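You operate a simulated robot arm through the tools that you are given. There is no shell and no other tool. Be economical: measure what you need, move in short steps, check, and stop when the job is done.

You are at the controls of a simulated two-armed robot. One attempt, no reset.

TASK
Put one of the yellow plugs from the top of the grey table on the top of the spares bench. Then put the cover on the top of the gear bench away on the parts shelf. Then press the zero button three times. Then put the green pot on the green card on the good shelf. Then put one of the capped studs from the top of the check bench on the shelf under the check bench. Then open the cupboard door, take the bare cover and put it on the floor of the cupboard, then shut the door. Then take the white pad on the top of the pick bench and put it away on the top of the grey table. Then take the white roll and put it in the inside of the rework tray. Then fetch the bracket from the top of the pick bench and set it on the top of the fitting cart. Then push the red bin lid that stands open shut. Then fetch the blue card from the top of the boards table and set it in the inside of the wheels tray marked wheels. Then open the blue drawer. Keep to this order. Set down upright: yellow plug, white roll, bracket, blue card.

It is judged by the outcome, as a careful person would: the job done as asked, and still so three seconds after it is handed in. It fails if anything else is knocked over, pushed out of place, dropped, spilled or broken. Lids that push on must go on centred and level and be pressed home; caps that screw on are set level and turned clockwise until they are tight.

THE ROBOT
Two 7-joint arms with two-finger grippers on one trunk, on a base that drives. Base frame: it is fixed to the floor where the robot stands at the start and does not move with it; the origin is under the middle of the robot, x ahead of it, y to its left, z up; the surface under the hand at the start is at about z = 0.8. Units: m, rad, N and s.
The left shoulder is at the start at [0.078, 0.151, 0.938], the right one opposite. With the tool pointing down near the work surface each hand reaches from about 0.24 to 0.78 m from the robot's upright axis, wherever it stands, measured 20 degrees to its own side. Places, roughly: bare cover (11x6x6 cm) [5.5, 18.1, 0.5]; blue card [-0.25, 14.75, 0.75]; blue drawer [6.8, 14.7, 0.7]; bracket (9x8x9 cm) [3.6, 18.1, 0.9]; capped stud (4x4x5 cm) [7, 15.3, 0.8]; cover (11x6x6 cm) [-1.3, 11.4, 0.9]; cupboard door [7, 18.1, 0.9]; floor of the cupboard [7, 18.3, 0.1]; green card [7, 13.5, 1]; green pot (6x6x5 cm) [7, 15.2, 0.8]; inside of the rework tray (14x14 cm) [6.96, 15.86, 0.8]; inside of the wheels tray marked wheels (24x22 cm) [2.28, 12.54, 0.3]; parts shelf (17x48 cm) [3.32, 9.58, 0.84]; red bin lid [2.5, 18.2, 1.1]; shelf under the check bench [7.1, 15.1, 0.3]; top of the fitting cart [4.5, 14.6, 0.9]; top of the grey table [0.8, 0.2, 0.8]; top of the spares bench [2.6, 2.4, 0.8]; white pad (5x6x5 cm) [4.2, 18.3, 0.9]; white roll (5x5x10 cm) [3.7, 18.2, 0.9]; yellow plug [0.5, 0, 0.75]; zero button [6.8, 15.3, 0.8]. Payload 2.54 kg a hand.
The tool frame of a hand sits at the grasp point between the pads (the TCP): z along the fingers, y along the line on which they close. The tips reach 0.03 m beyond it. Largest opening 0.116 m; the body of the gripper starts 0.095 m behind the TCP.
Orientation is that of the tool frame in the base frame, as a unit quaternion [w, x, y, z]. With the fingers straight down and closing along the base's y, the tool's x points along the base's -x, its y along +y and its z along -z.

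THE INTERFACE
- The arms move only by the tool step_arm. It takes "left_commands", "right_commands" or both (then of equal length, played together; a hand with none holds still); each is a list of rows, each an object of numbers (a shift or turn left out is 0, a gripper value left out holds the last): "claw": the opening, from 0 (shut) to 1 (fully open); "tx", "ty", "tz": the shift along the tool's x, y, z in m; "wx", "wy", "wz": the turn, a rotation vector about the tool's x, y, z in rad. In form: [{"claw": .., "tx": .., "ty": .., "tz": .., "wx": .., "wy": .., "wz": ..}, ...]. A call has 1 to 8 rows; each row shifts and turns the commanded pose from where the row before left it, along the tool's axes as they then stand. Rows are played at 5 a second. More than 0.05 m and 0.15 rad between two rows, or a gripper value outside its range, and nothing of the call is played. A pose out of reach is approached as far as the arm can. The call stops where the force on the tool passes 40 N (or 10 N more than at its start, if that is more) or the arm is blocked; 0.2 s more then pass. Each finger travels about 0.072 m/s and halts on what it meets, pressing with about 27 N; the grip force reading is that of the motor and also rises with nothing between the fingers. The clock runs only during rows and for 0.2 s after the last one: add rows that do not move to give the fingers time. The reply holds the time, the measured pose of the TCP, the force on the tool along the base axes, the opening and the grip force, in the units named above and with some noise, with the torque about the TCP (base axes, N m) and any sound that the robot's microphone picked up.
- Cameras (640 x 400 px; columns grow to the right, rows downward): "scene" is now at [0.1502, 0.0428, 1.1114]; the picture's right is [0.44, -0.90, 0.00], its down [-0.13, -0.07, -0.99] and it looks along [0.89, 0.44, -0.15] (base axes); focal length 214 px, centre (320, 200). "left" rides on the left gripper at [0.069, 0.015, -0.122] in its tool frame; the picture's right is [-0.21, 0.98, 0.00], its down [-0.83, -0.18, -0.53] and it looks along [-0.52, -0.11, 0.85] (tool axes); focal length 251 px, centre (320, 200). "right" rides on the right gripper at [0.069, -0.015, -0.122] in its tool frame; the picture's right is [0.21, 0.98, 0.00], its down [-0.83, 0.18, -0.53] and it looks along [-0.52, 0.11, 0.85] (tool axes); focal length 251 px, centre (320, 200). There is no depth. A picture from a camera that has moved, and an enlarged one, comes with that camera's place and axes in the base frame and with its lens. The place of the scene camera against the robot may be out by one fixed shift of up to 0.012 m in any direction.
- capture(camera): a new picture of that camera. No time passes.
- move_column(by): slides the trunk up (or, below 0, down) by that many m; the arms and the scene camera ride with it, the base frame stays. It gives what a move gives, with no picture.
- drive_base(legs): drives the robot by 1 to 6 legs, each [ahead, left, turn to the left] in m, m and rad, along the robot's own axes; the way and the turn of a leg run together, so that a leg with both is an arc; at most 1.5 m and 3.142 rad a leg. The arms and the cameras ride along, it lands a little off, and it stops where it bumps. It gives what a move gives.
- aim_head(pan, tilt): turns the head with the scene camera to pan (to the left, within 1.396 rad either way) and tilt (down, from -0.506 to 1.204), counted from straight ahead of the robot. It gives what a move gives.
- zoom(camera, box): a new picture of the part [left, top, right, bottom] of that camera's present view, enlarged. No time passes.
- sign_off(): hands the job in; it is judged then, once.

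Go step by step. Nothing tells you exact positions but the pictures and the camera data: compare them with the known pose of the tool, close in by small moves and look again before you grip or let go. The budget is 556 turns and 352 pictures, counting those below and the enlarged ones. Unless the task says otherwise, let go and move clear before handing in.

The tools are called after ">>>" by a JSON object that holds its "name" and its "arguments". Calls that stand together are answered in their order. step_arm: Moves the arms, as the interface text tells. Its arguments: {"type":"object","properties":{"left_commands":{"type":"array"},"right_commands":{"type":"array"}},"required":[]} The other tools are called the same way: move_column (by) slides the trunk up or down; drive_base (legs) drives the base; aim_head (pan, tilt) turns the head that bears the scene camera; capture (camera) takes a picture; zoom (camera, box) takes an enlarged picture of a part of a camera's view; sign_off () hands the job in.

At the start:

```text
t: 0.0
left_position: [0.3232, 0.4437, 1.0684]
left_ee_rot: [0.001, -0.001, 1.0, 0.0]
left_contact_force: [-0.3, -0.1, -0.1]
left_moment: [0.01, 0.01, 0.02]
left_finger_gap: 0.1161
left_gripper_force: 0.0
right_position: [0.4065, 0.0265, 1.1224]
right_ee_rot: [0.001, -0.001, 1.0, 0.001]
right_contact_force: [-0.7, -1.2, -0.1]
right_moment: [0.0, 0.01, 0.02]
right_finger_gap: 0.1161
right_gripper_force: 0.1
trunk travel left (down, up): [-0.175, 0.114]
robot x, y, heading: [-0.0023, -0.0014, 0.002]
head pan, tilt: [0.459, 0.15]
```

scene: 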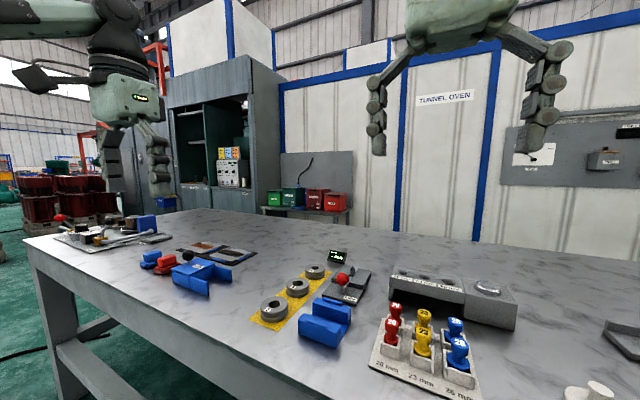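
right: 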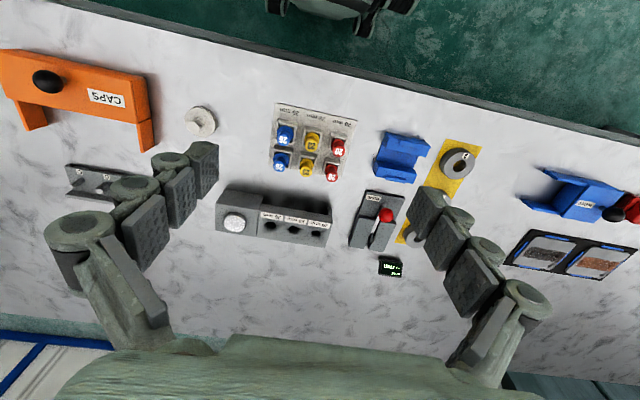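
left: 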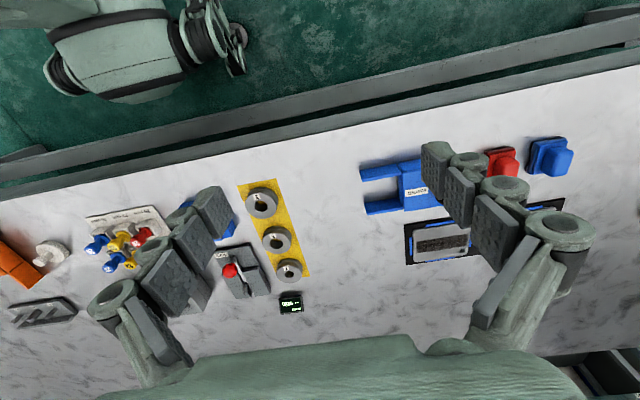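

I see a rack with red, yellow and blue plugs on the grey table near [0.49, 0.03]. First I take a closer look at it.

>>> {"name": "zoom", "arguments": {"camera": "right", "box": [240, 80, 400, 200]}}

>>> {"name": "zoom", "arguments": {"camera": "scene", "box": [360, 280, 500, 400]}}

```text
3.33 times, centred on (320, 140) of right
camera zoom: at [0.3375, 0.0119, 1.2444], right [-0.21, 0.98, 0.0], down [0.83, 0.18, 0.53], along [0.52, 0.12, -0.84], focal length 838 px, centre (320, 400)
```

zoom: 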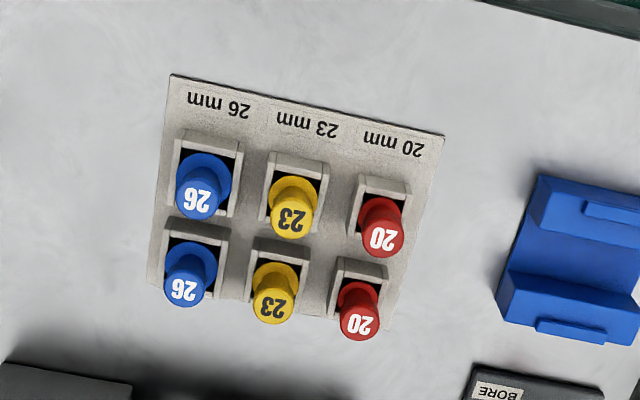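

```text
3.33 times, centred on (430, 340) of scene
camera zoom: at [0.1502, 0.0428, 1.1114], right [0.44, -0.9, 0.0], down [-0.13, -0.07, -0.99], along [0.89, 0.44, -0.15], focal length 715 px, centre (-47, -267)
```

zoom: 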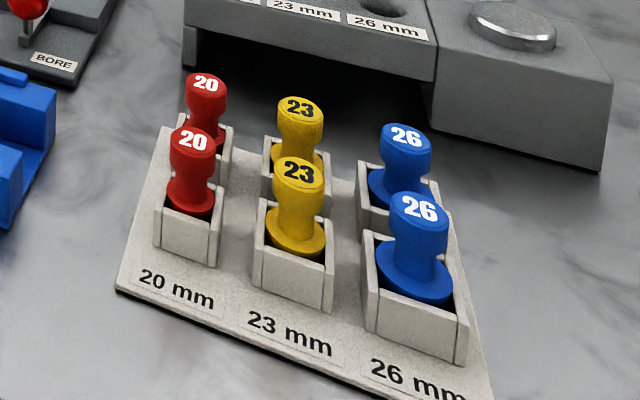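

The front yellow plug's top is about [0.474, 0.030, 0.87], with neighbours 44 mm away on each side. I'll narrow the claw and come above it with the right hand.

>>> {"name": "step_arm", "arguments": {"right_commands": [{"claw": 0.36, "tx": -0.034, "ty": 0.0035}, {"tx": -0.034, "tz": 0.04}, {"tz": 0.048}, {"tz": 0.048}, {"tz": 0.03}, {}]}}

>>> {"name": "capture", "arguments": {"camera": "right"}}

```text
refused: row 2 steps farther than a row can; nothing moved
```

```text
346 pictures are left
camera right: at [0.3375, 0.0119, 1.2444], right [-0.21, 0.98, 0.0], down [0.83, 0.18, 0.53], along [0.52, 0.12, -0.84], focal length 251 px, centre (320, 200)
```

right: 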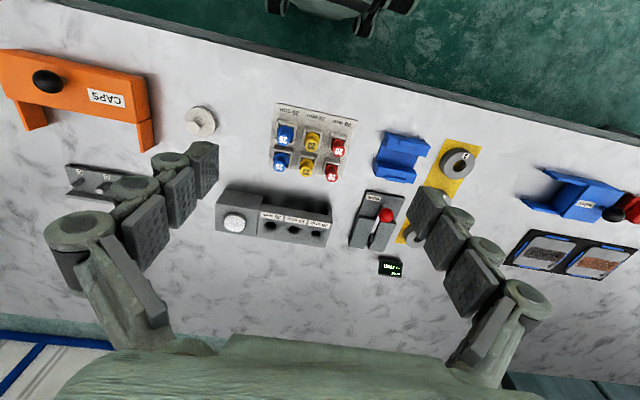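

The step was a little too long; I repeat it with shorter rows.

>>> {"name": "step_arm", "arguments": {"right_commands": [{"claw": 0.36, "tx": -0.034, "ty": 0.0035}, {"tx": -0.034}, {"tz": 0.048}, {"tz": 0.048}, {"tz": 0.048}, {"tz": 0.04}, {}]}}

>>> {"name": "capture", "arguments": {"camera": "right"}}

```text
t: 1.6
left_position: [0.3224, 0.4437, 1.0668]
left_ee_rot: [0.001, -0.001, 1.0, 0.0]
left_contact_force: [0.4, 0.3, 0.2]
left_moment: [-0.01, 0.0, -0.01]
left_finger_gap: 0.1158
left_gripper_force: 0.1
right_position: [0.4736, 0.0339, 0.9357]
right_ee_rot: [0.001, 0.0, 1.0, 0.0]
right_contact_force: [-0.1, -0.4, 0.3]
right_moment: [0.0, 0.0, 0.0]
right_finger_gap: 0.0416
right_gripper_force: 0.0
trunk travel left (down, up): [-0.175, 0.114]
robot x, y, heading: [-0.0015, -0.0023, 0.003]
head pan, tilt: [0.459, 0.15]
```

```text
345 pictures are left
camera right: at [0.4051, 0.018, 1.058], right [-0.21, 0.98, 0.0], down [0.83, 0.18, 0.54], along [0.52, 0.12, -0.84], focal length 251 px, centre (320, 200)
```

right: 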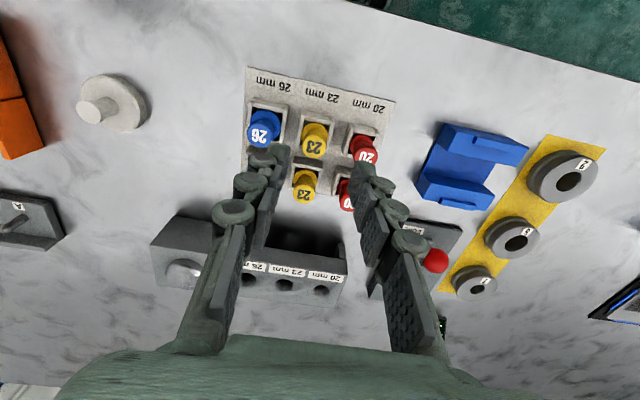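

Alignment is close; I shift 4 mm sideways and descend towards the knob.

>>> {"name": "step_arm", "arguments": {"right_commands": [{"ty": -0.004}, {"tz": 0.03}, {"tz": 0.022}, {}]}}

>>> {"name": "capture", "arguments": {"camera": "right"}}

>>> {"name": "capture", "arguments": {"camera": "scene"}}

```text
t: 2.6
left_position: [0.3213, 0.4429, 1.0681]
left_ee_rot: [0.001, -0.001, 1.0, 0.0]
left_contact_force: [-0.7, 0.7, -0.1]
left_moment: [-0.01, 0.01, 0.02]
left_finger_gap: 0.1159
left_gripper_force: 0.0
right_position: [0.4763, 0.0295, 0.8865]
right_ee_rot: [0.0, 0.0, 1.0, 0.001]
right_contact_force: [0.2, -0.3, 0.7]
right_moment: [-0.02, -0.02, 0.03]
right_finger_gap: 0.0415
right_gripper_force: 0.0
trunk travel left (down, up): [-0.175, 0.114]
robot x, y, heading: [0.0002, -0.0032, -0.002]
head pan, tilt: [0.459, 0.15]
```

```text
344 pictures are left
camera right: at [0.4066, 0.015, 1.0089], right [-0.21, 0.98, 0.0], down [0.83, 0.18, 0.53], along [0.52, 0.12, -0.84], focal length 251 px, centre (320, 200)
```

right: 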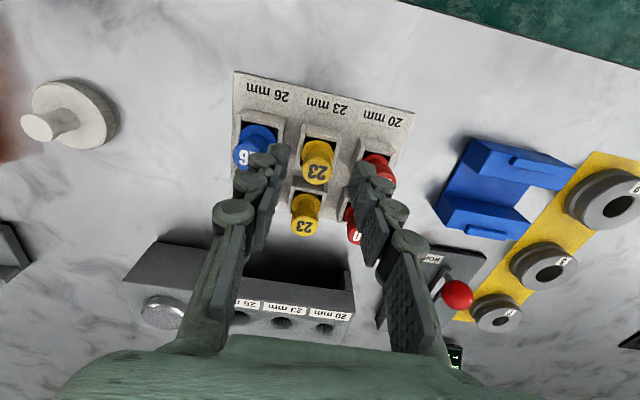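

```text
343 pictures are left
camera scene: at [0.1502, 0.0428, 1.1115], right [0.44, -0.9, 0.0], down [-0.13, -0.07, -0.99], along [0.89, 0.44, -0.15], focal length 214 px, centre (320, 200)
```

scene: 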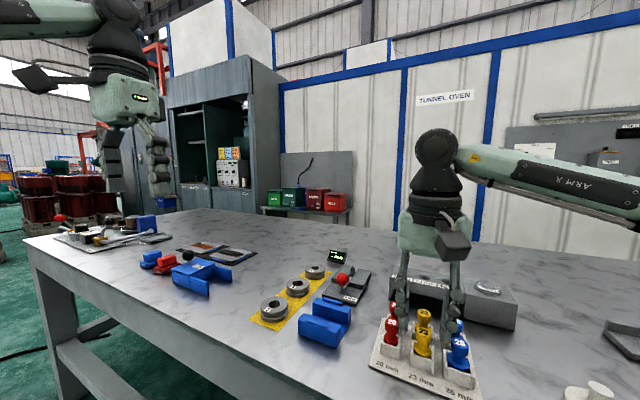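

The fingers straddle the plug but come close to the blue neighbour. I narrow the opening and look closely.

>>> {"name": "step_arm", "arguments": {"right_commands": [{"claw": 0.27}, {}]}}

>>> {"name": "zoom", "arguments": {"camera": "right", "box": [220, 100, 420, 250]}}

>>> {"name": "zoom", "arguments": {"camera": "scene", "box": [360, 260, 500, 400]}}

```text
t: 3.2
left_position: [0.3231, 0.4433, 1.0692]
left_ee_rot: [0.001, 0.0, 1.0, 0.0]
left_contact_force: [0.2, 0.4, -0.1]
left_moment: [0.0, 0.02, -0.02]
left_finger_gap: 0.1158
left_gripper_force: 0.1
right_position: [0.4774, 0.0307, 0.8874]
right_ee_rot: [0.0, 0.001, 1.0, 0.0]
right_contact_force: [0.0, -0.1, -0.1]
right_moment: [-0.01, 0.01, 0.0]
right_finger_gap: 0.0313
right_gripper_force: 0.1
trunk travel left (down, up): [-0.175, 0.114]
robot x, y, heading: [0.0051, -0.002, -0.004]
head pan, tilt: [0.459, 0.15]
```

```text
2.67 times, centred on (320, 175) of right
camera zoom: at [0.4067, 0.015, 1.0091], right [-0.21, 0.98, 0.0], down [0.83, 0.18, 0.53], along [0.52, 0.12, -0.84], focal length 670 px, centre (320, 267)
```

zoom: 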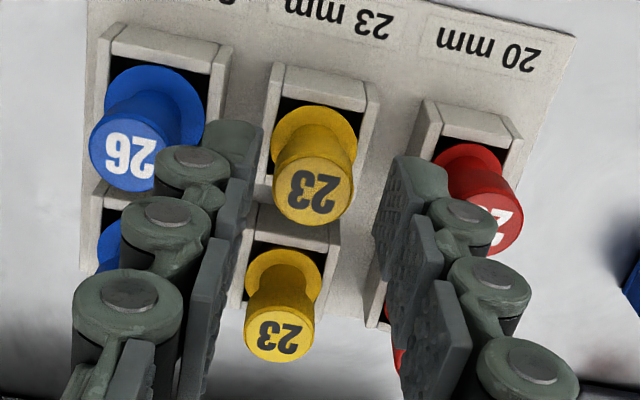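

```text
2.86 times, centred on (430, 330) of scene
camera zoom: at [0.1502, 0.0428, 1.1114], right [0.44, -0.9, 0.0], down [-0.13, -0.07, -0.99], along [0.89, 0.44, -0.15], focal length 613 px, centre (6, -171)
```

zoom: 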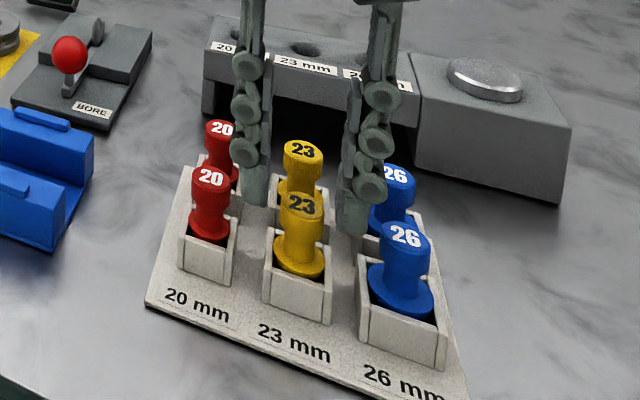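

The fingers bracket the front yellow knob with room on both sides. I go down 12 mm and close.

>>> {"name": "step_arm", "arguments": {"right_commands": [{"tz": 0.006, "ty": -0.0005}, {"tz": 0.006}, {}, {"claw": 0.05}, {}, {}, {}]}}

>>> {"name": "zoom", "arguments": {"camera": "scene", "box": [360, 260, 500, 400]}}

```text
t: 4.8
left_position: [0.3225, 0.4451, 1.0689]
left_ee_rot: [0.0, -0.001, 1.0, 0.0]
left_contact_force: [0.3, 0.6, -0.3]
left_moment: [0.0, -0.01, 0.0]
left_finger_gap: 0.116
left_gripper_force: 0.0
right_position: [0.4744, 0.027, 0.8767]
right_ee_rot: [0.001, 0.0, 1.0, 0.0]
right_contact_force: [1.0, 2.3, 1.0]
right_moment: [0.12, 0.01, 0.03]
right_finger_gap: 0.0193
right_gripper_force: 26.7
trunk travel left (down, up): [-0.175, 0.114]
robot x, y, heading: [0.0016, -0.0006, 0.0]
head pan, tilt: [0.459, 0.15]
```

```text
2.86 times, centred on (430, 330) of scene
camera zoom: at [0.1502, 0.043, 1.1114], right [0.44, -0.9, 0.0], down [-0.13, -0.07, -0.99], along [0.89, 0.44, -0.15], focal length 613 px, centre (6, -171)
```

zoom: 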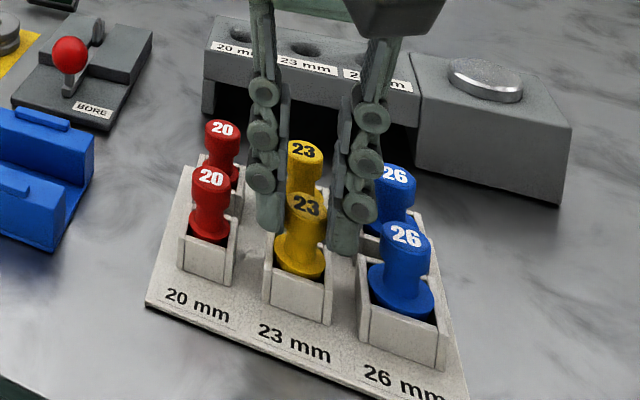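

The knob is gripped (19 mm gap, 27 N). Lifting straight up.

>>> {"name": "step_arm", "arguments": {"right_commands": [{"tz": -0.015}, {"tz": -0.025}, {"tz": -0.04}, {"tz": -0.045}, {"tz": -0.045}, {"tz": -0.03}]}}

>>> {"name": "capture", "arguments": {"camera": "scene"}}

>>> {"name": "capture", "arguments": {"camera": "right"}}

```text
t: 6.2
left_position: [0.3225, 0.4433, 1.0675]
left_ee_rot: [0.0, -0.001, 1.0, 0.0]
left_contact_force: [0.2, -0.5, -0.8]
left_moment: [0.01, -0.06, 0.02]
left_finger_gap: 0.1161
left_gripper_force: 0.1
right_position: [0.4733, 0.0294, 1.075]
right_ee_rot: [0.001, -0.001, 1.0, 0.001]
right_contact_force: [0.6, 0.2, -0.2]
right_moment: [-0.01, 0.02, -0.01]
right_finger_gap: 0.0195
right_gripper_force: 27.0
trunk travel left (down, up): [-0.175, 0.114]
robot x, y, heading: [-0.0009, -0.0012, 0.0]
head pan, tilt: [0.459, 0.15]
```

```text
339 pictures are left
camera scene: at [0.15, 0.0428, 1.1115], right [0.44, -0.9, 0.0], down [-0.13, -0.07, -0.99], along [0.89, 0.44, -0.15], focal length 214 px, centre (320, 200)
```

scene: 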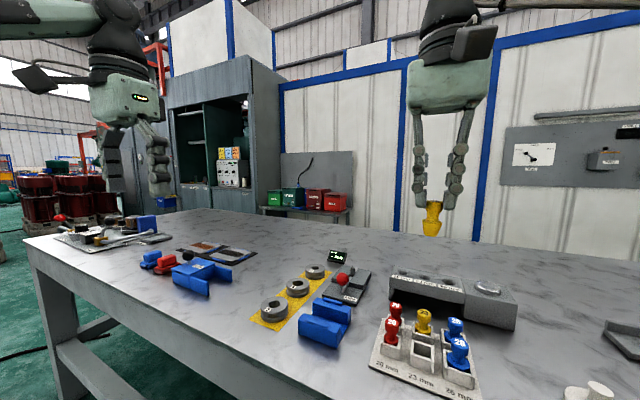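

```text
338 pictures are left
camera right: at [0.4044, 0.0139, 1.1968], right [-0.22, 0.98, 0.0], down [0.82, 0.18, 0.54], along [0.52, 0.12, -0.84], focal length 251 px, centre (320, 200)
```

right: 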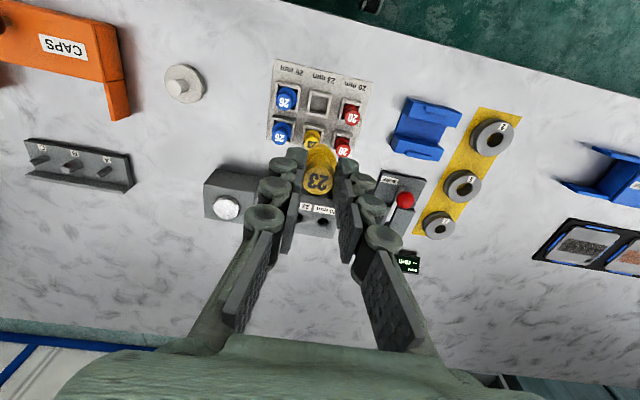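

The plug is out and the rack is undisturbed. Now I look around for the route to the spares bench at [2.6, 2.4].

>>> {"name": "aim_head", "arguments": {"pan": 1.0, "tilt": 0.15}}

>>> {"name": "capture", "arguments": {"camera": "scene"}}

>>> {"name": "aim_head", "arguments": {"pan": 0.0, "tilt": 0.15}}

>>> {"name": "capture", "arguments": {"camera": "scene"}}

>>> {"name": "aim_head", "arguments": {"pan": -1.0, "tilt": 0.15}}

>>> {"name": "capture", "arguments": {"camera": "scene"}}

```text
t: 7.2
left_position: [0.3227, 0.4444, 1.0692]
left_ee_rot: [0.0, -0.001, 1.0, 0.0]
left_contact_force: [0.1, -0.2, -0.7]
left_moment: [0.0, 0.01, -0.02]
left_finger_gap: 0.1159
left_gripper_force: 0.1
right_position: [0.4733, 0.0295, 1.0739]
right_ee_rot: [0.0, -0.001, 1.0, 0.001]
right_contact_force: [-0.9, 0.0, 0.1]
right_moment: [-0.04, -0.02, -0.03]
right_finger_gap: 0.0193
right_gripper_force: 26.8
trunk travel left (down, up): [-0.175, 0.114]
robot x, y, heading: [-0.0019, -0.0017, 0.0]
head pan, tilt: [1.0, 0.15]
```

```text
337 pictures are left
camera scene: at [0.1173, 0.0797, 1.1115], right [0.84, -0.54, 0.0], down [-0.08, -0.13, -0.99], along [0.53, 0.83, -0.15], focal length 214 px, centre (320, 200)
```

scene: 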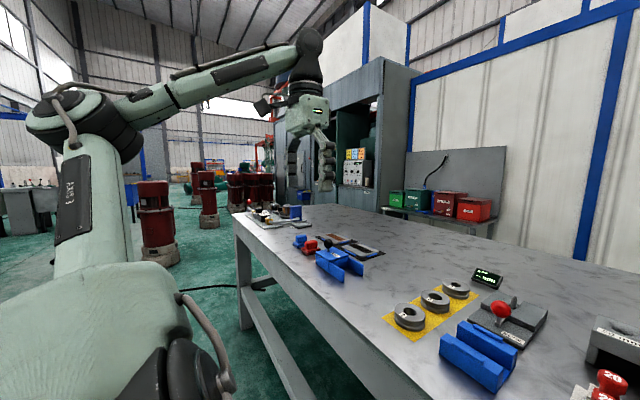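

```text
t: 8.4
left_position: [0.3233, 0.4436, 1.068]
left_ee_rot: [0.001, -0.001, 1.0, 0.0]
left_contact_force: [-0.2, -0.3, -0.2]
left_moment: [-0.01, -0.02, 0.01]
left_finger_gap: 0.1162
left_gripper_force: 0.1
right_position: [0.4738, 0.028, 1.0745]
right_ee_rot: [0.001, 0.0, 1.0, 0.001]
right_contact_force: [-0.5, 0.2, -0.3]
right_moment: [0.0, -0.01, -0.01]
right_finger_gap: 0.0191
right_gripper_force: 26.9
trunk travel left (down, up): [-0.175, 0.114]
robot x, y, heading: [0.0021, 0.0027, -0.002]
head pan, tilt: [0.0, 0.15]
```

```text
336 pictures are left
camera scene: at [0.1598, 0.0018, 1.1115], right [0.0, -1.0, 0.0], down [-0.15, 0.0, -0.99], along [0.99, 0.0, -0.15], focal length 214 px, centre (320, 200)
```

scene: 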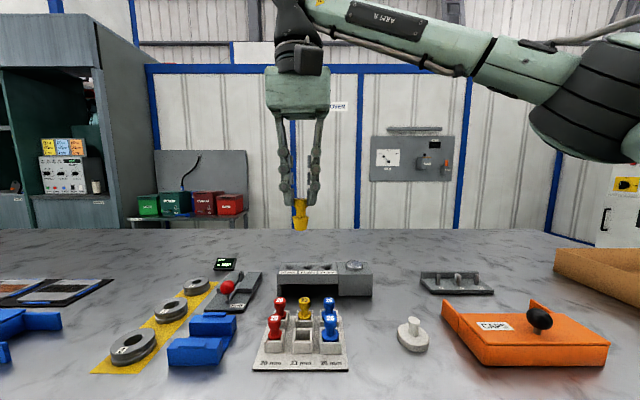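

```text
t: 9.7
left_position: [0.3226, 0.444, 1.068]
left_ee_rot: [0.001, -0.001, 1.0, 0.001]
left_contact_force: [-0.9, 0.2, 0.2]
left_moment: [0.0, -0.02, -0.02]
left_finger_gap: 0.1156
left_gripper_force: 0.0
right_position: [0.4734, 0.0283, 1.0747]
right_ee_rot: [0.001, 0.001, 1.0, 0.002]
right_contact_force: [0.4, 0.4, -0.1]
right_moment: [0.04, 0.01, -0.02]
right_finger_gap: 0.019
right_gripper_force: 26.9
trunk travel left (down, up): [-0.175, 0.114]
robot x, y, heading: [-0.002, -0.0011, 0.001]
head pan, tilt: [-1.0, 0.15]
```

```text
335 pictures are left
camera scene: at [0.1173, -0.0763, 1.1115], right [-0.84, -0.54, 0.0], down [-0.08, 0.13, -0.99], along [0.53, -0.83, -0.15], focal length 214 px, centre (320, 200)
```

scene: 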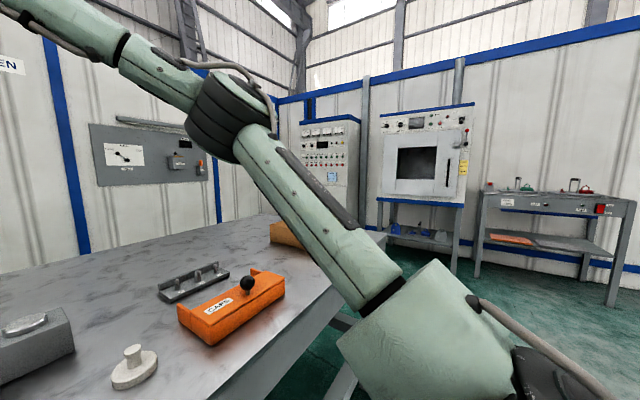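

The spares bench seems to be past the left end of the table, which ends near y=1.55. I tuck the right hand a bit, then back off slightly and drive left along the table.

>>> {"name": "step_arm", "arguments": {"right_commands": [{"tx": 0.045, "ty": -0.02}, {"tx": 0.045, "ty": -0.02}, {"tx": 0.04, "ty": -0.03}, {"ty": -0.04}]}}

>>> {"name": "drive_base", "arguments": {"legs": [[-0.2, 0, 0], [0, 1.2, 0]]}}

>>> {"name": "aim_head", "arguments": {"pan": 0.5, "tilt": 0.25}}

>>> {"name": "capture", "arguments": {"camera": "scene"}}

```text
t: 10.7
left_position: [0.3224, 0.4437, 1.0691]
left_ee_rot: [0.001, 0.0, 1.0, 0.0]
left_contact_force: [-0.6, -0.7, -0.1]
left_moment: [-0.01, 0.0, 0.01]
left_finger_gap: 0.1159
left_gripper_force: 0.0
right_position: [0.3423, -0.0841, 1.0775]
right_ee_rot: [0.0, 0.0, 1.0, 0.0]
right_contact_force: [-0.7, -0.2, -0.7]
right_moment: [0.02, 0.0, 0.0]
right_finger_gap: 0.0192
right_gripper_force: 27.1
trunk travel left (down, up): [-0.175, 0.114]
robot x, y, heading: [-0.0012, -0.0002, 0.003]
head pan, tilt: [-1.0, 0.15]
```

```text
t: 23.6
left_position: [0.1255, 1.6386, 1.068]
left_ee_rot: [0.0, -0.001, 1.0, 0.0]
left_contact_force: [0.8, 0.1, 1.0]
left_moment: [0.0, 0.01, 0.01]
left_finger_gap: 0.116
left_gripper_force: 0.1
right_position: [0.1461, 1.1128, 1.0768]
right_ee_rot: [0.0, 0.0, 1.0, 0.001]
right_contact_force: [-1.4, 0.1, -0.7]
right_moment: [-0.02, 0.01, 0.0]
right_finger_gap: 0.019
right_gripper_force: 27.4
trunk travel left (down, up): [-0.175, 0.114]
robot x, y, heading: [-0.198, 1.1957, 0.002]
head pan, tilt: [-1.0, 0.15]
```

```text
t: 25.2
left_position: [0.1267, 1.6396, 1.0683]
left_ee_rot: [0.001, -0.001, 1.0, 0.0]
left_contact_force: [0.4, 0.4, 0.0]
left_moment: [-0.01, 0.0, 0.01]
left_finger_gap: 0.116
left_gripper_force: 0.1
right_position: [0.1451, 1.1127, 1.0778]
right_ee_rot: [0.0, 0.0, 1.0, 0.0]
right_contact_force: [0.2, -0.2, 0.9]
right_moment: [-0.02, 0.01, 0.01]
right_finger_gap: 0.0191
right_gripper_force: 26.3
trunk travel left (down, up): [-0.175, 0.114]
robot x, y, heading: [-0.1966, 1.1958, 0.001]
head pan, tilt: [0.499, 0.25]
```

```text
334 pictures are left
camera scene: at [-0.0474, 1.2417, 1.1022], right [0.48, -0.88, 0.0], down [-0.22, -0.12, -0.97], along [0.85, 0.46, -0.25], focal length 214 px, centre (320, 200)
```

scene: 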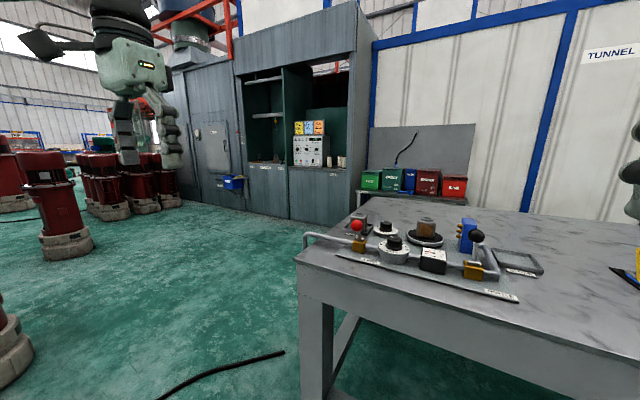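

I see a bench with coloured crates behind the table and a cabinet with a counter. I zoom to read labels.

>>> {"name": "zoom", "arguments": {"camera": "scene", "box": [230, 90, 480, 220]}}

```text
2.56 times, centred on (355, 155) of scene
camera zoom: at [-0.0474, 1.2417, 1.1022], right [0.48, -0.88, 0.0], down [-0.22, -0.12, -0.97], along [0.85, 0.46, -0.25], focal length 549 px, centre (230, 315)
```

zoom: 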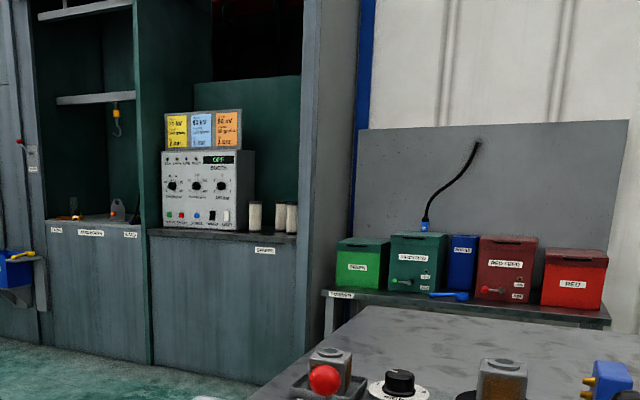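

I drive left and then forward towards the cabinet to read the labels.

>>> {"name": "drive_base", "arguments": {"legs": [[0, 1.1, 0], [1.2, 0, 0]]}}

>>> {"name": "aim_head", "arguments": {"pan": 0.0, "tilt": 0.25}}

>>> {"name": "capture", "arguments": {"camera": "scene"}}

```text
t: 41.4
left_position: [1.319, 2.6779, 1.0685]
left_ee_rot: [0.001, 0.012, 1.0, 0.0]
left_contact_force: [-0.6, -0.3, 0.1]
left_moment: [0.0, 0.01, 0.0]
left_finger_gap: 0.1161
left_gripper_force: 0.0
right_position: [1.3251, 2.1517, 1.0768]
right_ee_rot: [-0.001, 0.013, 1.0, 0.001]
right_contact_force: [0.7, -0.5, 0.5]
right_moment: [0.0, 0.02, -0.03]
right_finger_gap: 0.0189
right_gripper_force: 27.5
trunk travel left (down, up): [-0.175, 0.114]
robot x, y, heading: [0.9853, 2.2405, -0.031]
head pan, tilt: [0.499, 0.25]
```

```text
t: 42.3
left_position: [1.3186, 2.6772, 1.0683]
left_ee_rot: [0.001, 0.012, 1.0, 0.001]
left_contact_force: [-0.5, 0.0, 0.1]
left_moment: [0.0, 0.02, -0.01]
left_finger_gap: 0.1159
left_gripper_force: 0.0
right_position: [1.324, 2.1512, 1.0762]
right_ee_rot: [0.001, 0.012, 1.0, 0.0]
right_contact_force: [-0.2, 0.2, -0.5]
right_moment: [0.03, -0.01, 0.0]
right_finger_gap: 0.0191
right_gripper_force: 27.3
trunk travel left (down, up): [-0.175, 0.114]
robot x, y, heading: [0.9878, 2.2442, -0.027]
head pan, tilt: [0.0, 0.25]
```

```text
332 pictures are left
camera scene: at [1.1455, 2.2403, 1.1022], right [-0.02, -1.0, 0.0], down [-0.25, 0.01, -0.97], along [0.97, -0.02, -0.25], focal length 214 px, centre (320, 200)
```

scene: 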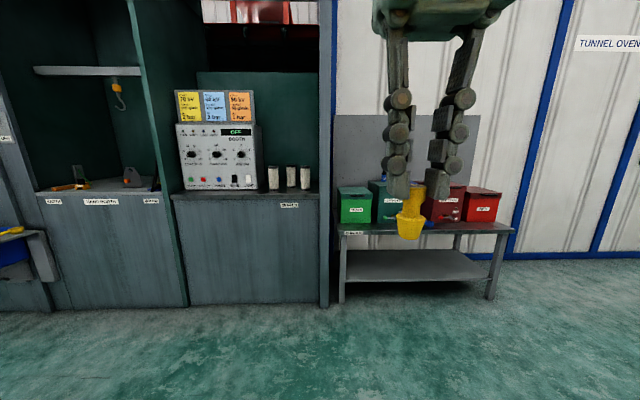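

>>> {"name": "zoom", "arguments": {"camera": "scene", "box": [160, 80, 360, 250]}}

>>> {"name": "zoom", "arguments": {"camera": "scene", "box": [240, 150, 360, 250]}}

```text
2.35 times, centred on (260, 165) of scene
camera zoom: at [1.1455, 2.2403, 1.1022], right [-0.02, -1.0, 0.0], down [-0.25, 0.01, -0.97], along [0.97, -0.02, -0.25], focal length 505 px, centre (461, 282)
```

zoom: 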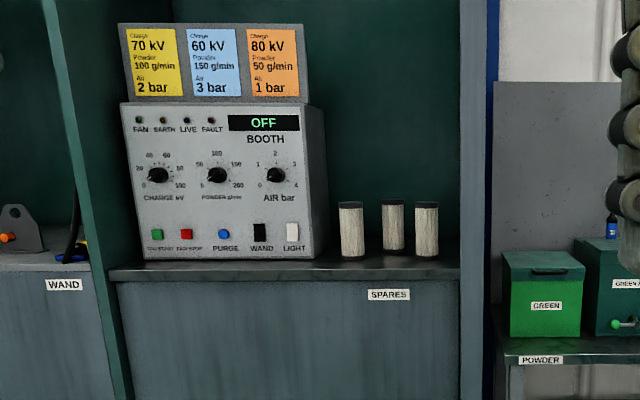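

```text
4.00 times, centred on (300, 200) of scene
camera zoom: at [1.1455, 2.2403, 1.1022], right [-0.02, -1.0, 0.0], down [-0.25, 0.01, -0.97], along [0.97, -0.02, -0.25], focal length 858 px, centre (400, 200)
```

zoom: 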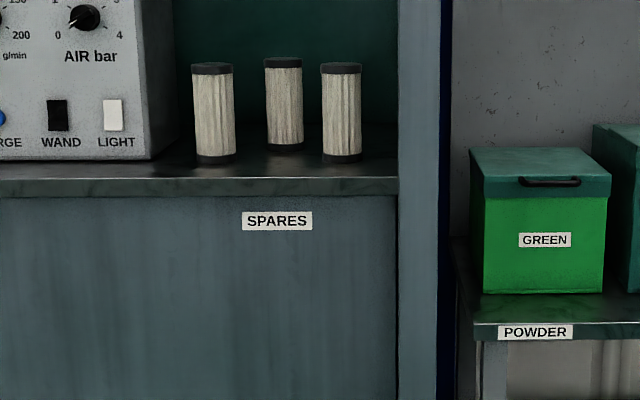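

The spares bench is the cabinet counter labelled SPARES, with top at z≈0.81 and front edge at x≈2.46. There is a free spot in front of the white cartridges around (2.505, 2.415). I drive up so the right hand reaches it.

>>> {"name": "drive_base", "arguments": {"legs": [[0, 0, 0.03], [0.45, 0.36, 0], [0.4, 0, 0]]}}

>>> {"name": "aim_head", "arguments": {"pan": -0.35, "tilt": 0.35}}

>>> {"name": "capture", "arguments": {"camera": "scene"}}

>>> {"name": "capture", "arguments": {"camera": "right"}}

```text
t: 48.7
left_position: [2.1263, 3.0534, 1.0678]
left_ee_rot: [0.001, -0.003, 1.0, 0.0]
left_contact_force: [0.3, 0.6, 0.6]
left_moment: [-0.02, -0.01, -0.01]
left_finger_gap: 0.116
left_gripper_force: 0.1
right_position: [2.1487, 2.5269, 1.0768]
right_ee_rot: [0.0, -0.003, 1.0, 0.002]
right_contact_force: [-0.2, -0.5, -0.5]
right_moment: [0.02, 0.01, -0.01]
right_finger_gap: 0.019
right_gripper_force: 26.9
trunk travel left (down, up): [-0.175, 0.114]
robot x, y, heading: [1.8077, 2.6023, 0.006]
head pan, tilt: [0.0, 0.25]
```

```text
t: 49.6
left_position: [2.1264, 3.0536, 1.0676]
left_ee_rot: [0.001, -0.004, 1.0, 0.0]
left_contact_force: [0.8, 0.0, -0.7]
left_moment: [-0.03, -0.03, 0.02]
left_finger_gap: 0.1161
left_gripper_force: 0.1
right_position: [2.1486, 2.5271, 1.0776]
right_ee_rot: [0.001, -0.003, 1.0, 0.001]
right_contact_force: [-0.1, 0.6, -0.2]
right_moment: [-0.03, -0.01, 0.0]
right_finger_gap: 0.0189
right_gripper_force: 26.9
trunk travel left (down, up): [-0.175, 0.114]
robot x, y, heading: [1.8095, 2.6074, 0.006]
head pan, tilt: [-0.351, 0.351]
```

```text
329 pictures are left
camera scene: at [1.9613, 2.5785, 1.0928], right [-0.34, -0.94, 0.0], down [-0.32, 0.12, -0.94], along [0.88, -0.32, -0.34], focal length 214 px, centre (320, 200)
```

scene: 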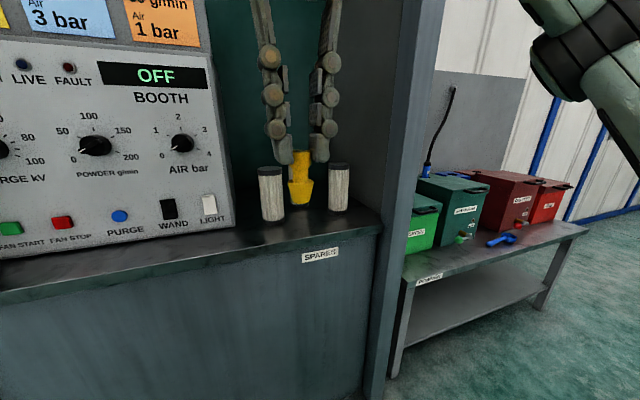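

```text
328 pictures are left
camera right: at [2.0797, 2.5118, 1.1981], right [-0.22, 0.98, 0.0], down [0.82, 0.19, 0.54], along [0.52, 0.12, -0.84], focal length 251 px, centre (320, 200)
```

right: 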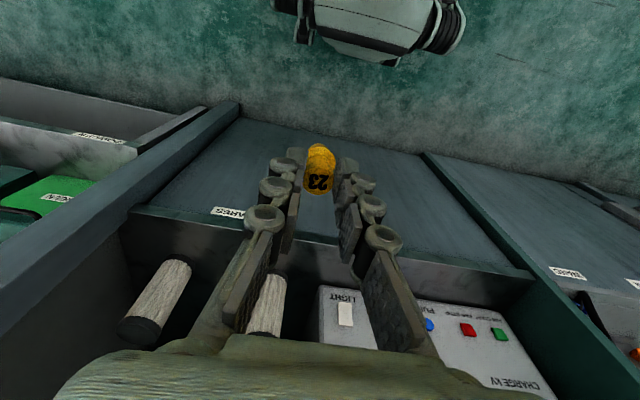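

I check the counter's edge and height by triangulating with closer views.

>>> {"name": "zoom", "arguments": {"camera": "right", "box": [80, 120, 440, 345]}}

>>> {"name": "zoom", "arguments": {"camera": "scene", "box": [200, 140, 400, 280]}}

```text
1.78 times, centred on (260, 232) of right
camera zoom: at [2.0797, 2.5118, 1.1981], right [-0.22, 0.98, 0.0], down [0.82, 0.19, 0.54], along [0.52, 0.12, -0.84], focal length 447 px, centre (427, 142)
```

zoom: 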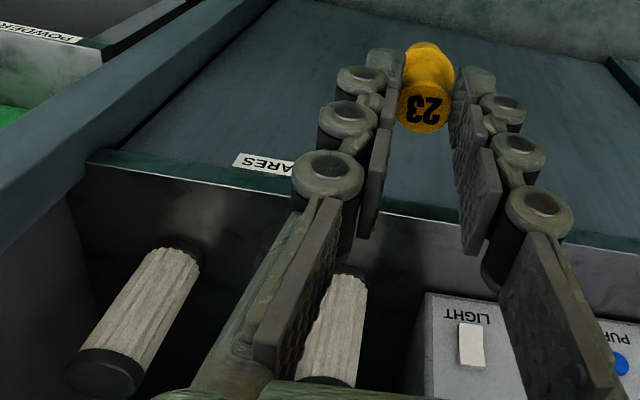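

```text
2.86 times, centred on (300, 210) of scene
camera zoom: at [1.9613, 2.5785, 1.0928], right [-0.34, -0.94, 0.0], down [-0.32, 0.12, -0.94], along [0.88, -0.32, -0.34], focal length 613 px, centre (377, 171)
```

zoom: 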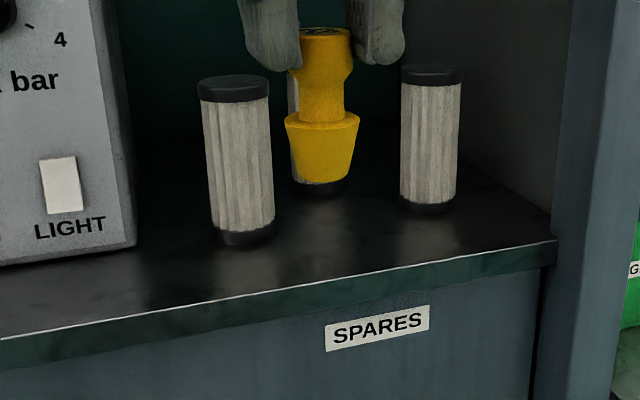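

My estimates of counter height disagree (0.81 to 0.92). I raise the right hand and take another view from it to triangulate better.

>>> {"name": "step_arm", "arguments": {"right_commands": [{"tz": -0.045}, {"tz": -0.045}, {"ty": -0.045}, {"ty": -0.045}, {"ty": -0.022}, {}]}}

>>> {"name": "capture", "arguments": {"camera": "right"}}

```text
t: 51.0
left_position: [2.1269, 3.0533, 1.0676]
left_ee_rot: [0.001, -0.004, 1.0, 0.0]
left_contact_force: [-0.5, -0.1, 1.0]
left_moment: [0.03, -0.03, -0.02]
left_finger_gap: 0.1159
left_gripper_force: 0.1
right_position: [2.1542, 2.4237, 1.1523]
right_ee_rot: [0.0, -0.003, 1.0, 0.001]
right_contact_force: [0.4, -0.5, -0.1]
right_moment: [-0.01, -0.01, 0.01]
right_finger_gap: 0.0191
right_gripper_force: 27.2
right hand out of reach, approached as far as the arm can: row 4, 5
trunk travel left (down, up): [-0.175, 0.114]
robot x, y, heading: [1.803, 2.6057, 0.007]
head pan, tilt: [-0.351, 0.351]
```

```text
325 pictures are left
camera right: at [2.0849, 2.4083, 1.2736], right [-0.22, 0.98, 0.0], down [0.82, 0.18, 0.54], along [0.52, 0.12, -0.84], focal length 251 px, centre (320, 200)
```

right: 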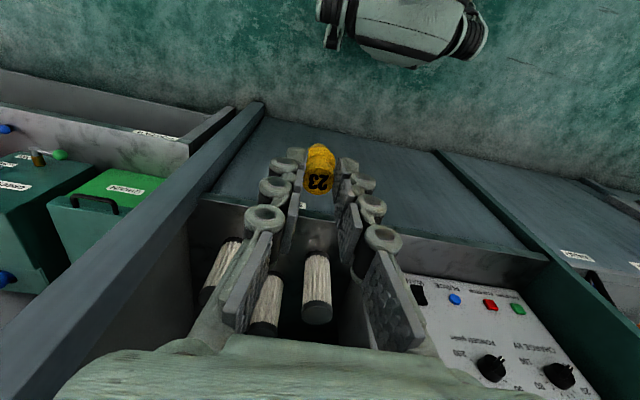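

I had a sign slip; corrected triangulation gives counter top z≈0.83 and front edge x≈2.39, with cartridges around x=2.50. I'll move the plug above (2.445, 2.41) at a safe height.

>>> {"name": "step_arm", "arguments": {"right_commands": [{"tx": -0.048}, {"tx": -0.048}, {"tx": -0.048}, {"tx": -0.048}, {"tx": -0.048}, {"tx": -0.048}, {}]}}

>>> {"name": "capture", "arguments": {"camera": "right"}}

>>> {"name": "capture", "arguments": {"camera": "scene"}}

```text
t: 52.6
left_position: [2.1267, 3.0527, 1.0681]
left_ee_rot: [0.001, -0.003, 1.0, 0.0]
left_contact_force: [0.1, 0.4, 0.2]
left_moment: [0.0, 0.01, 0.0]
left_finger_gap: 0.1163
left_gripper_force: 0.0
right_position: [2.4127, 2.4175, 1.1266]
right_ee_rot: [0.002, -0.003, 1.0, 0.002]
right_contact_force: [-0.3, -0.2, -0.6]
right_moment: [0.01, 0.02, 0.0]
right_finger_gap: 0.019
right_gripper_force: 26.9
right hand out of reach, approached as far as the arm can: row 5, 6
trunk travel left (down, up): [-0.175, 0.114]
robot x, y, heading: [1.8114, 2.6107, 0.002]
head pan, tilt: [-0.351, 0.351]
```

```text
324 pictures are left
camera right: at [2.3443, 2.4015, 1.2484], right [-0.22, 0.98, 0.0], down [0.82, 0.19, 0.54], along [0.52, 0.12, -0.84], focal length 251 px, centre (320, 200)
```

right: 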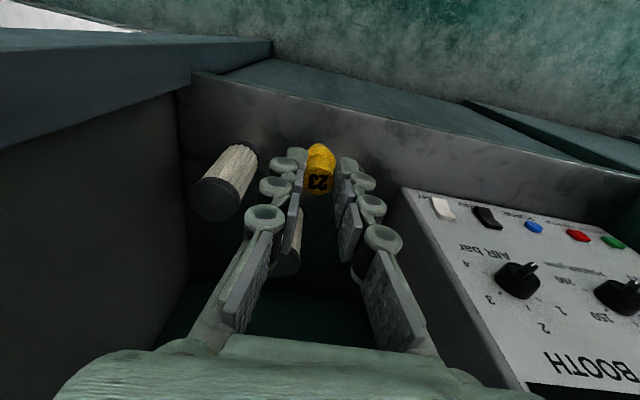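

```text
323 pictures are left
camera scene: at [1.9613, 2.5785, 1.0927], right [-0.34, -0.94, 0.0], down [-0.32, 0.12, -0.94], along [0.88, -0.32, -0.34], focal length 214 px, centre (320, 200)
```

scene: 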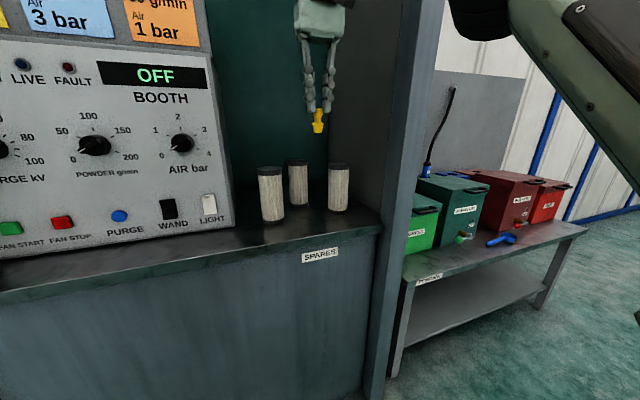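

The arm is at the end of its reach. I drive ahead 10 cm and look again.

>>> {"name": "drive_base", "arguments": {"legs": [[0.1, 0, 0]]}}

>>> {"name": "step_arm", "arguments": {"right_commands": [{"tz": 0.03}, {}]}}

>>> {"name": "capture", "arguments": {"camera": "right"}}

```text
t: 53.7
left_position: [2.2241, 3.0535, 1.068]
left_ee_rot: [0.001, -0.003, 1.0, 0.0]
left_contact_force: [0.2, -0.3, -0.4]
left_moment: [0.0, 0.07, -0.04]
left_finger_gap: 0.1162
left_gripper_force: 0.0
right_position: [2.5102, 2.4169, 1.1266]
right_ee_rot: [0.002, -0.002, 1.0, 0.001]
right_contact_force: [0.6, -0.4, -1.4]
right_moment: [-0.01, 0.04, -0.02]
right_finger_gap: 0.019
right_gripper_force: 27.2
trunk travel left (down, up): [-0.175, 0.114]
robot x, y, heading: [1.9011, 2.6098, 0.002]
head pan, tilt: [-0.351, 0.351]
```

```text
t: 54.3
left_position: [2.2233, 3.0526, 1.0685]
left_ee_rot: [0.001, -0.003, 1.0, -0.001]
left_contact_force: [-0.1, -0.2, 0.0]
left_moment: [-0.02, -0.01, 0.01]
left_finger_gap: 0.1161
left_gripper_force: 0.1
right_position: [2.5095, 2.4151, 1.0974]
right_ee_rot: [0.002, -0.002, 1.0, 0.001]
right_contact_force: [0.9, 0.4, 0.2]
right_moment: [0.0, 0.0, -0.03]
right_finger_gap: 0.0189
right_gripper_force: 26.8
trunk travel left (down, up): [-0.175, 0.114]
robot x, y, heading: [1.9029, 2.6107, 0.004]
head pan, tilt: [-0.351, 0.351]
```

```text
322 pictures are left
camera right: at [2.4409, 2.3998, 1.2188], right [-0.22, 0.98, 0.0], down [0.82, 0.18, 0.54], along [0.52, 0.12, -0.84], focal length 251 px, centre (320, 200)
```

right: 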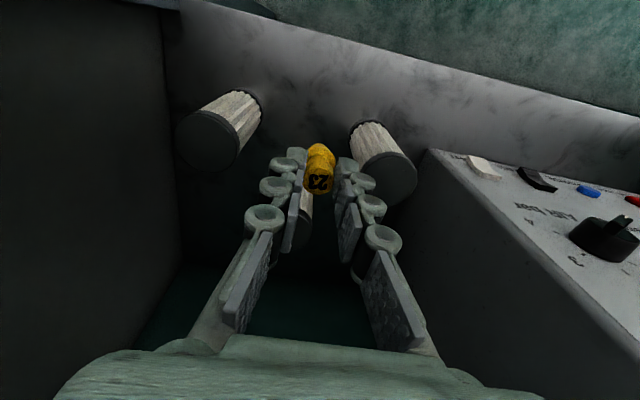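

Filters stand at (2.543, 2.504) and (2.539, 2.306); the counter edge is about x=2.454. I set the plug at (2.495, 2.405), descending to just above the surface.

>>> {"name": "step_arm", "arguments": {"right_commands": [{"tx": 0.0145, "ty": -0.01}, {"tz": 0.045}, {"tz": 0.045}, {"tz": 0.045}, {"tz": 0.04}, {}]}}

>>> {"name": "capture", "arguments": {"camera": "scene"}}

>>> {"name": "capture", "arguments": {"camera": "right"}}

```text
t: 55.7
left_position: [2.2235, 3.0544, 1.0688]
left_ee_rot: [0.001, -0.003, 1.0, 0.001]
left_contact_force: [0.6, -1.0, 0.3]
left_moment: [-0.01, -0.03, -0.03]
left_finger_gap: 0.116
left_gripper_force: 0.1
right_position: [2.4942, 2.4059, 0.9207]
right_ee_rot: [0.002, -0.002, 1.0, 0.001]
right_contact_force: [0.0, -0.5, 0.3]
right_moment: [0.01, 0.06, 0.0]
right_finger_gap: 0.0189
right_gripper_force: 27.6
trunk travel left (down, up): [-0.175, 0.114]
robot x, y, heading: [1.904, 2.6086, 0.005]
head pan, tilt: [-0.351, 0.351]
```

```text
321 pictures are left
camera scene: at [2.0581, 2.5787, 1.0928], right [-0.34, -0.94, 0.0], down [-0.32, 0.12, -0.94], along [0.88, -0.32, -0.34], focal length 214 px, centre (320, 200)
```

scene: 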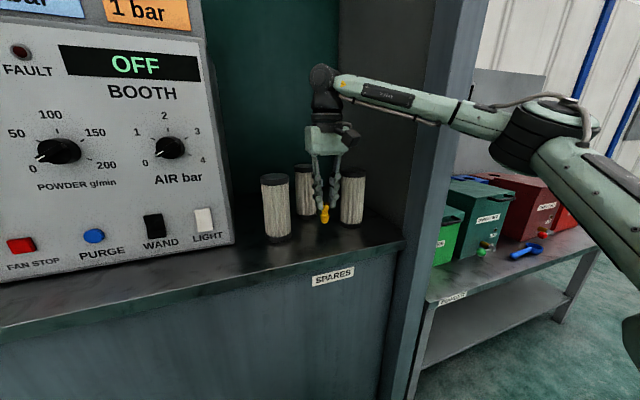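

```text
320 pictures are left
camera right: at [2.4248, 2.39, 1.0414], right [-0.22, 0.98, 0.0], down [0.82, 0.18, 0.54], along [0.52, 0.12, -0.84], focal length 251 px, centre (320, 200)
```

right: 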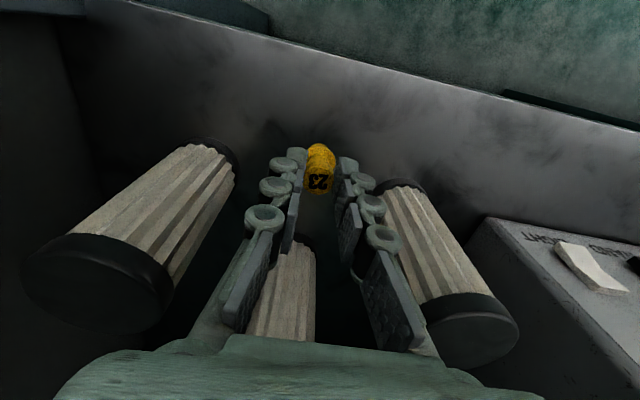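

Clearance is fine. I lower towards contact in small rows.

>>> {"name": "step_arm", "arguments": {"right_commands": [{"tz": 0.025}, {"tz": 0.015}, {"tz": 0.006}, {}]}}

>>> {"name": "zoom", "arguments": {"camera": "scene", "box": [250, 150, 390, 270]}}

```text
t: 56.7
left_position: [2.2246, 3.0527, 1.0671]
left_ee_rot: [0.0, -0.002, 1.0, 0.0]
left_contact_force: [-0.4, -1.0, -0.2]
left_moment: [-0.01, 0.0, 0.0]
left_finger_gap: 0.1159
left_gripper_force: 0.0
right_position: [2.4964, 2.4068, 0.8742]
right_ee_rot: [0.002, -0.002, 1.0, 0.001]
right_contact_force: [0.5, -0.3, -0.2]
right_moment: [-0.02, 0.01, -0.03]
right_finger_gap: 0.0192
right_gripper_force: 27.1
trunk travel left (down, up): [-0.175, 0.114]
robot x, y, heading: [1.9047, 2.6093, 0.005]
head pan, tilt: [-0.351, 0.351]
```

```text
3.33 times, centred on (320, 210) of scene
camera zoom: at [2.0582, 2.5787, 1.0927], right [-0.34, -0.94, 0.0], down [-0.32, 0.12, -0.94], along [0.88, -0.32, -0.34], focal length 715 px, centre (320, 167)
```

zoom: 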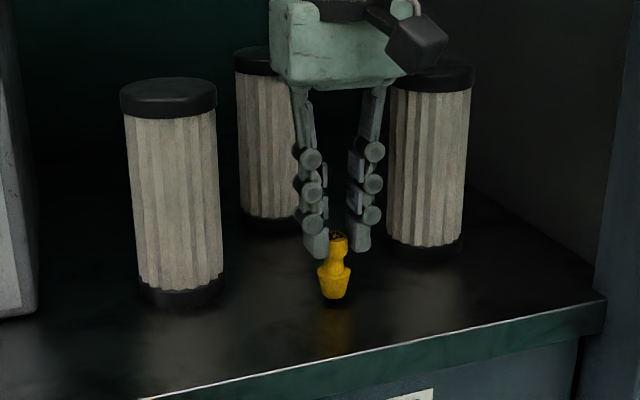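

>>> {"name": "step_arm", "arguments": {"right_commands": [{"tz": 0.004}, {"tz": 0.004}, {"tz": 0.004}, {}]}}

>>> {"name": "zoom", "arguments": {"camera": "scene", "box": [285, 180, 365, 250]}}

```text
t: 57.7
left_position: [2.2231, 3.0536, 1.0694]
left_ee_rot: [0.003, -0.003, 1.0, 0.0]
left_contact_force: [-0.2, 0.3, -0.1]
left_moment: [0.01, 0.04, -0.03]
left_finger_gap: 0.1159
left_gripper_force: 0.0
right_position: [2.4952, 2.4065, 0.8692]
right_ee_rot: [0.007, -0.001, 1.0, 0.002]
right_contact_force: [4.3, -4.7, 32.9]
right_moment: [-0.3, -0.5, -0.07]
right_finger_gap: 0.0193
right_gripper_force: 27.1
trunk travel left (down, up): [-0.175, 0.114]
robot x, y, heading: [1.9053, 2.6088, 0.001]
head pan, tilt: [-0.351, 0.351]
```

```text
5.71 times, centred on (325, 215) of scene
camera zoom: at [2.0559, 2.5791, 1.0936], right [-0.34, -0.94, 0.0], down [-0.32, 0.12, -0.94], along [0.88, -0.32, -0.34], focal length 1226 px, centre (291, 114)
```

zoom: 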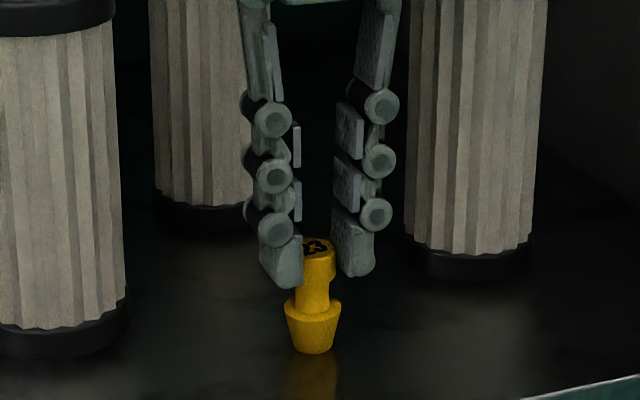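

Contact at TCP z=0.869. I relieve the press and open the claw.

>>> {"name": "step_arm", "arguments": {"right_commands": [{"tz": -0.006}, {}]}}

>>> {"name": "step_arm", "arguments": {"right_commands": [{"claw": 0.2}, {"claw": 0.3}, {"claw": 0.4}, {}]}}

>>> {"name": "zoom", "arguments": {"camera": "scene", "box": [285, 180, 365, 250]}}

```text
t: 58.3
left_position: [2.2228, 3.0531, 1.0686]
left_ee_rot: [0.001, -0.003, 1.0, -0.001]
left_contact_force: [0.6, 0.0, 0.1]
left_moment: [0.01, -0.01, 0.02]
left_finger_gap: 0.116
left_gripper_force: 0.0
right_position: [2.4967, 2.4059, 0.8687]
right_ee_rot: [0.001, -0.003, 1.0, 0.0]
right_contact_force: [7.2, -0.2, 11.8]
right_moment: [0.08, -0.61, -0.01]
right_finger_gap: 0.0193
right_gripper_force: 26.5
trunk travel left (down, up): [-0.175, 0.114]
robot x, y, heading: [1.9009, 2.6079, -0.0]
head pan, tilt: [-0.351, 0.351]
```

```text
t: 59.3
left_position: [2.2247, 3.0527, 1.0669]
left_ee_rot: [0.0, -0.002, 1.0, 0.0]
left_contact_force: [0.0, -0.4, 0.2]
left_moment: [0.05, -0.03, 0.01]
left_finger_gap: 0.1159
left_gripper_force: 0.1
right_position: [2.4955, 2.407, 0.87]
right_ee_rot: [0.002, -0.002, 1.0, 0.001]
right_contact_force: [0.4, 0.3, 0.0]
right_moment: [-0.01, 0.01, -0.01]
right_finger_gap: 0.0465
right_gripper_force: 0.1
trunk travel left (down, up): [-0.175, 0.114]
robot x, y, heading: [1.9002, 2.6052, 0.0]
head pan, tilt: [-0.351, 0.351]
```

```text
5.71 times, centred on (325, 215) of scene
camera zoom: at [2.0582, 2.5787, 1.0927], right [-0.34, -0.94, 0.0], down [-0.32, 0.12, -0.94], along [0.88, -0.32, -0.34], focal length 1226 px, centre (291, 114)
```

zoom: 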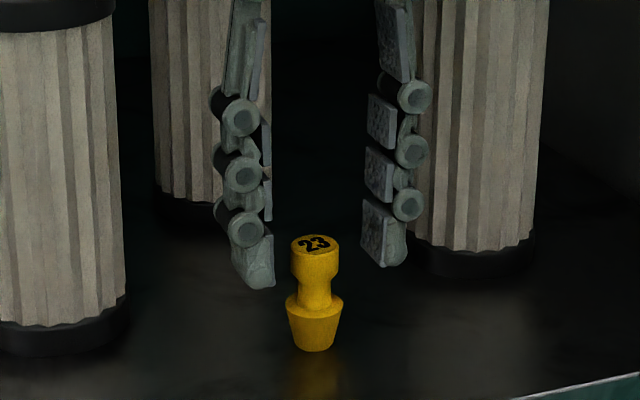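

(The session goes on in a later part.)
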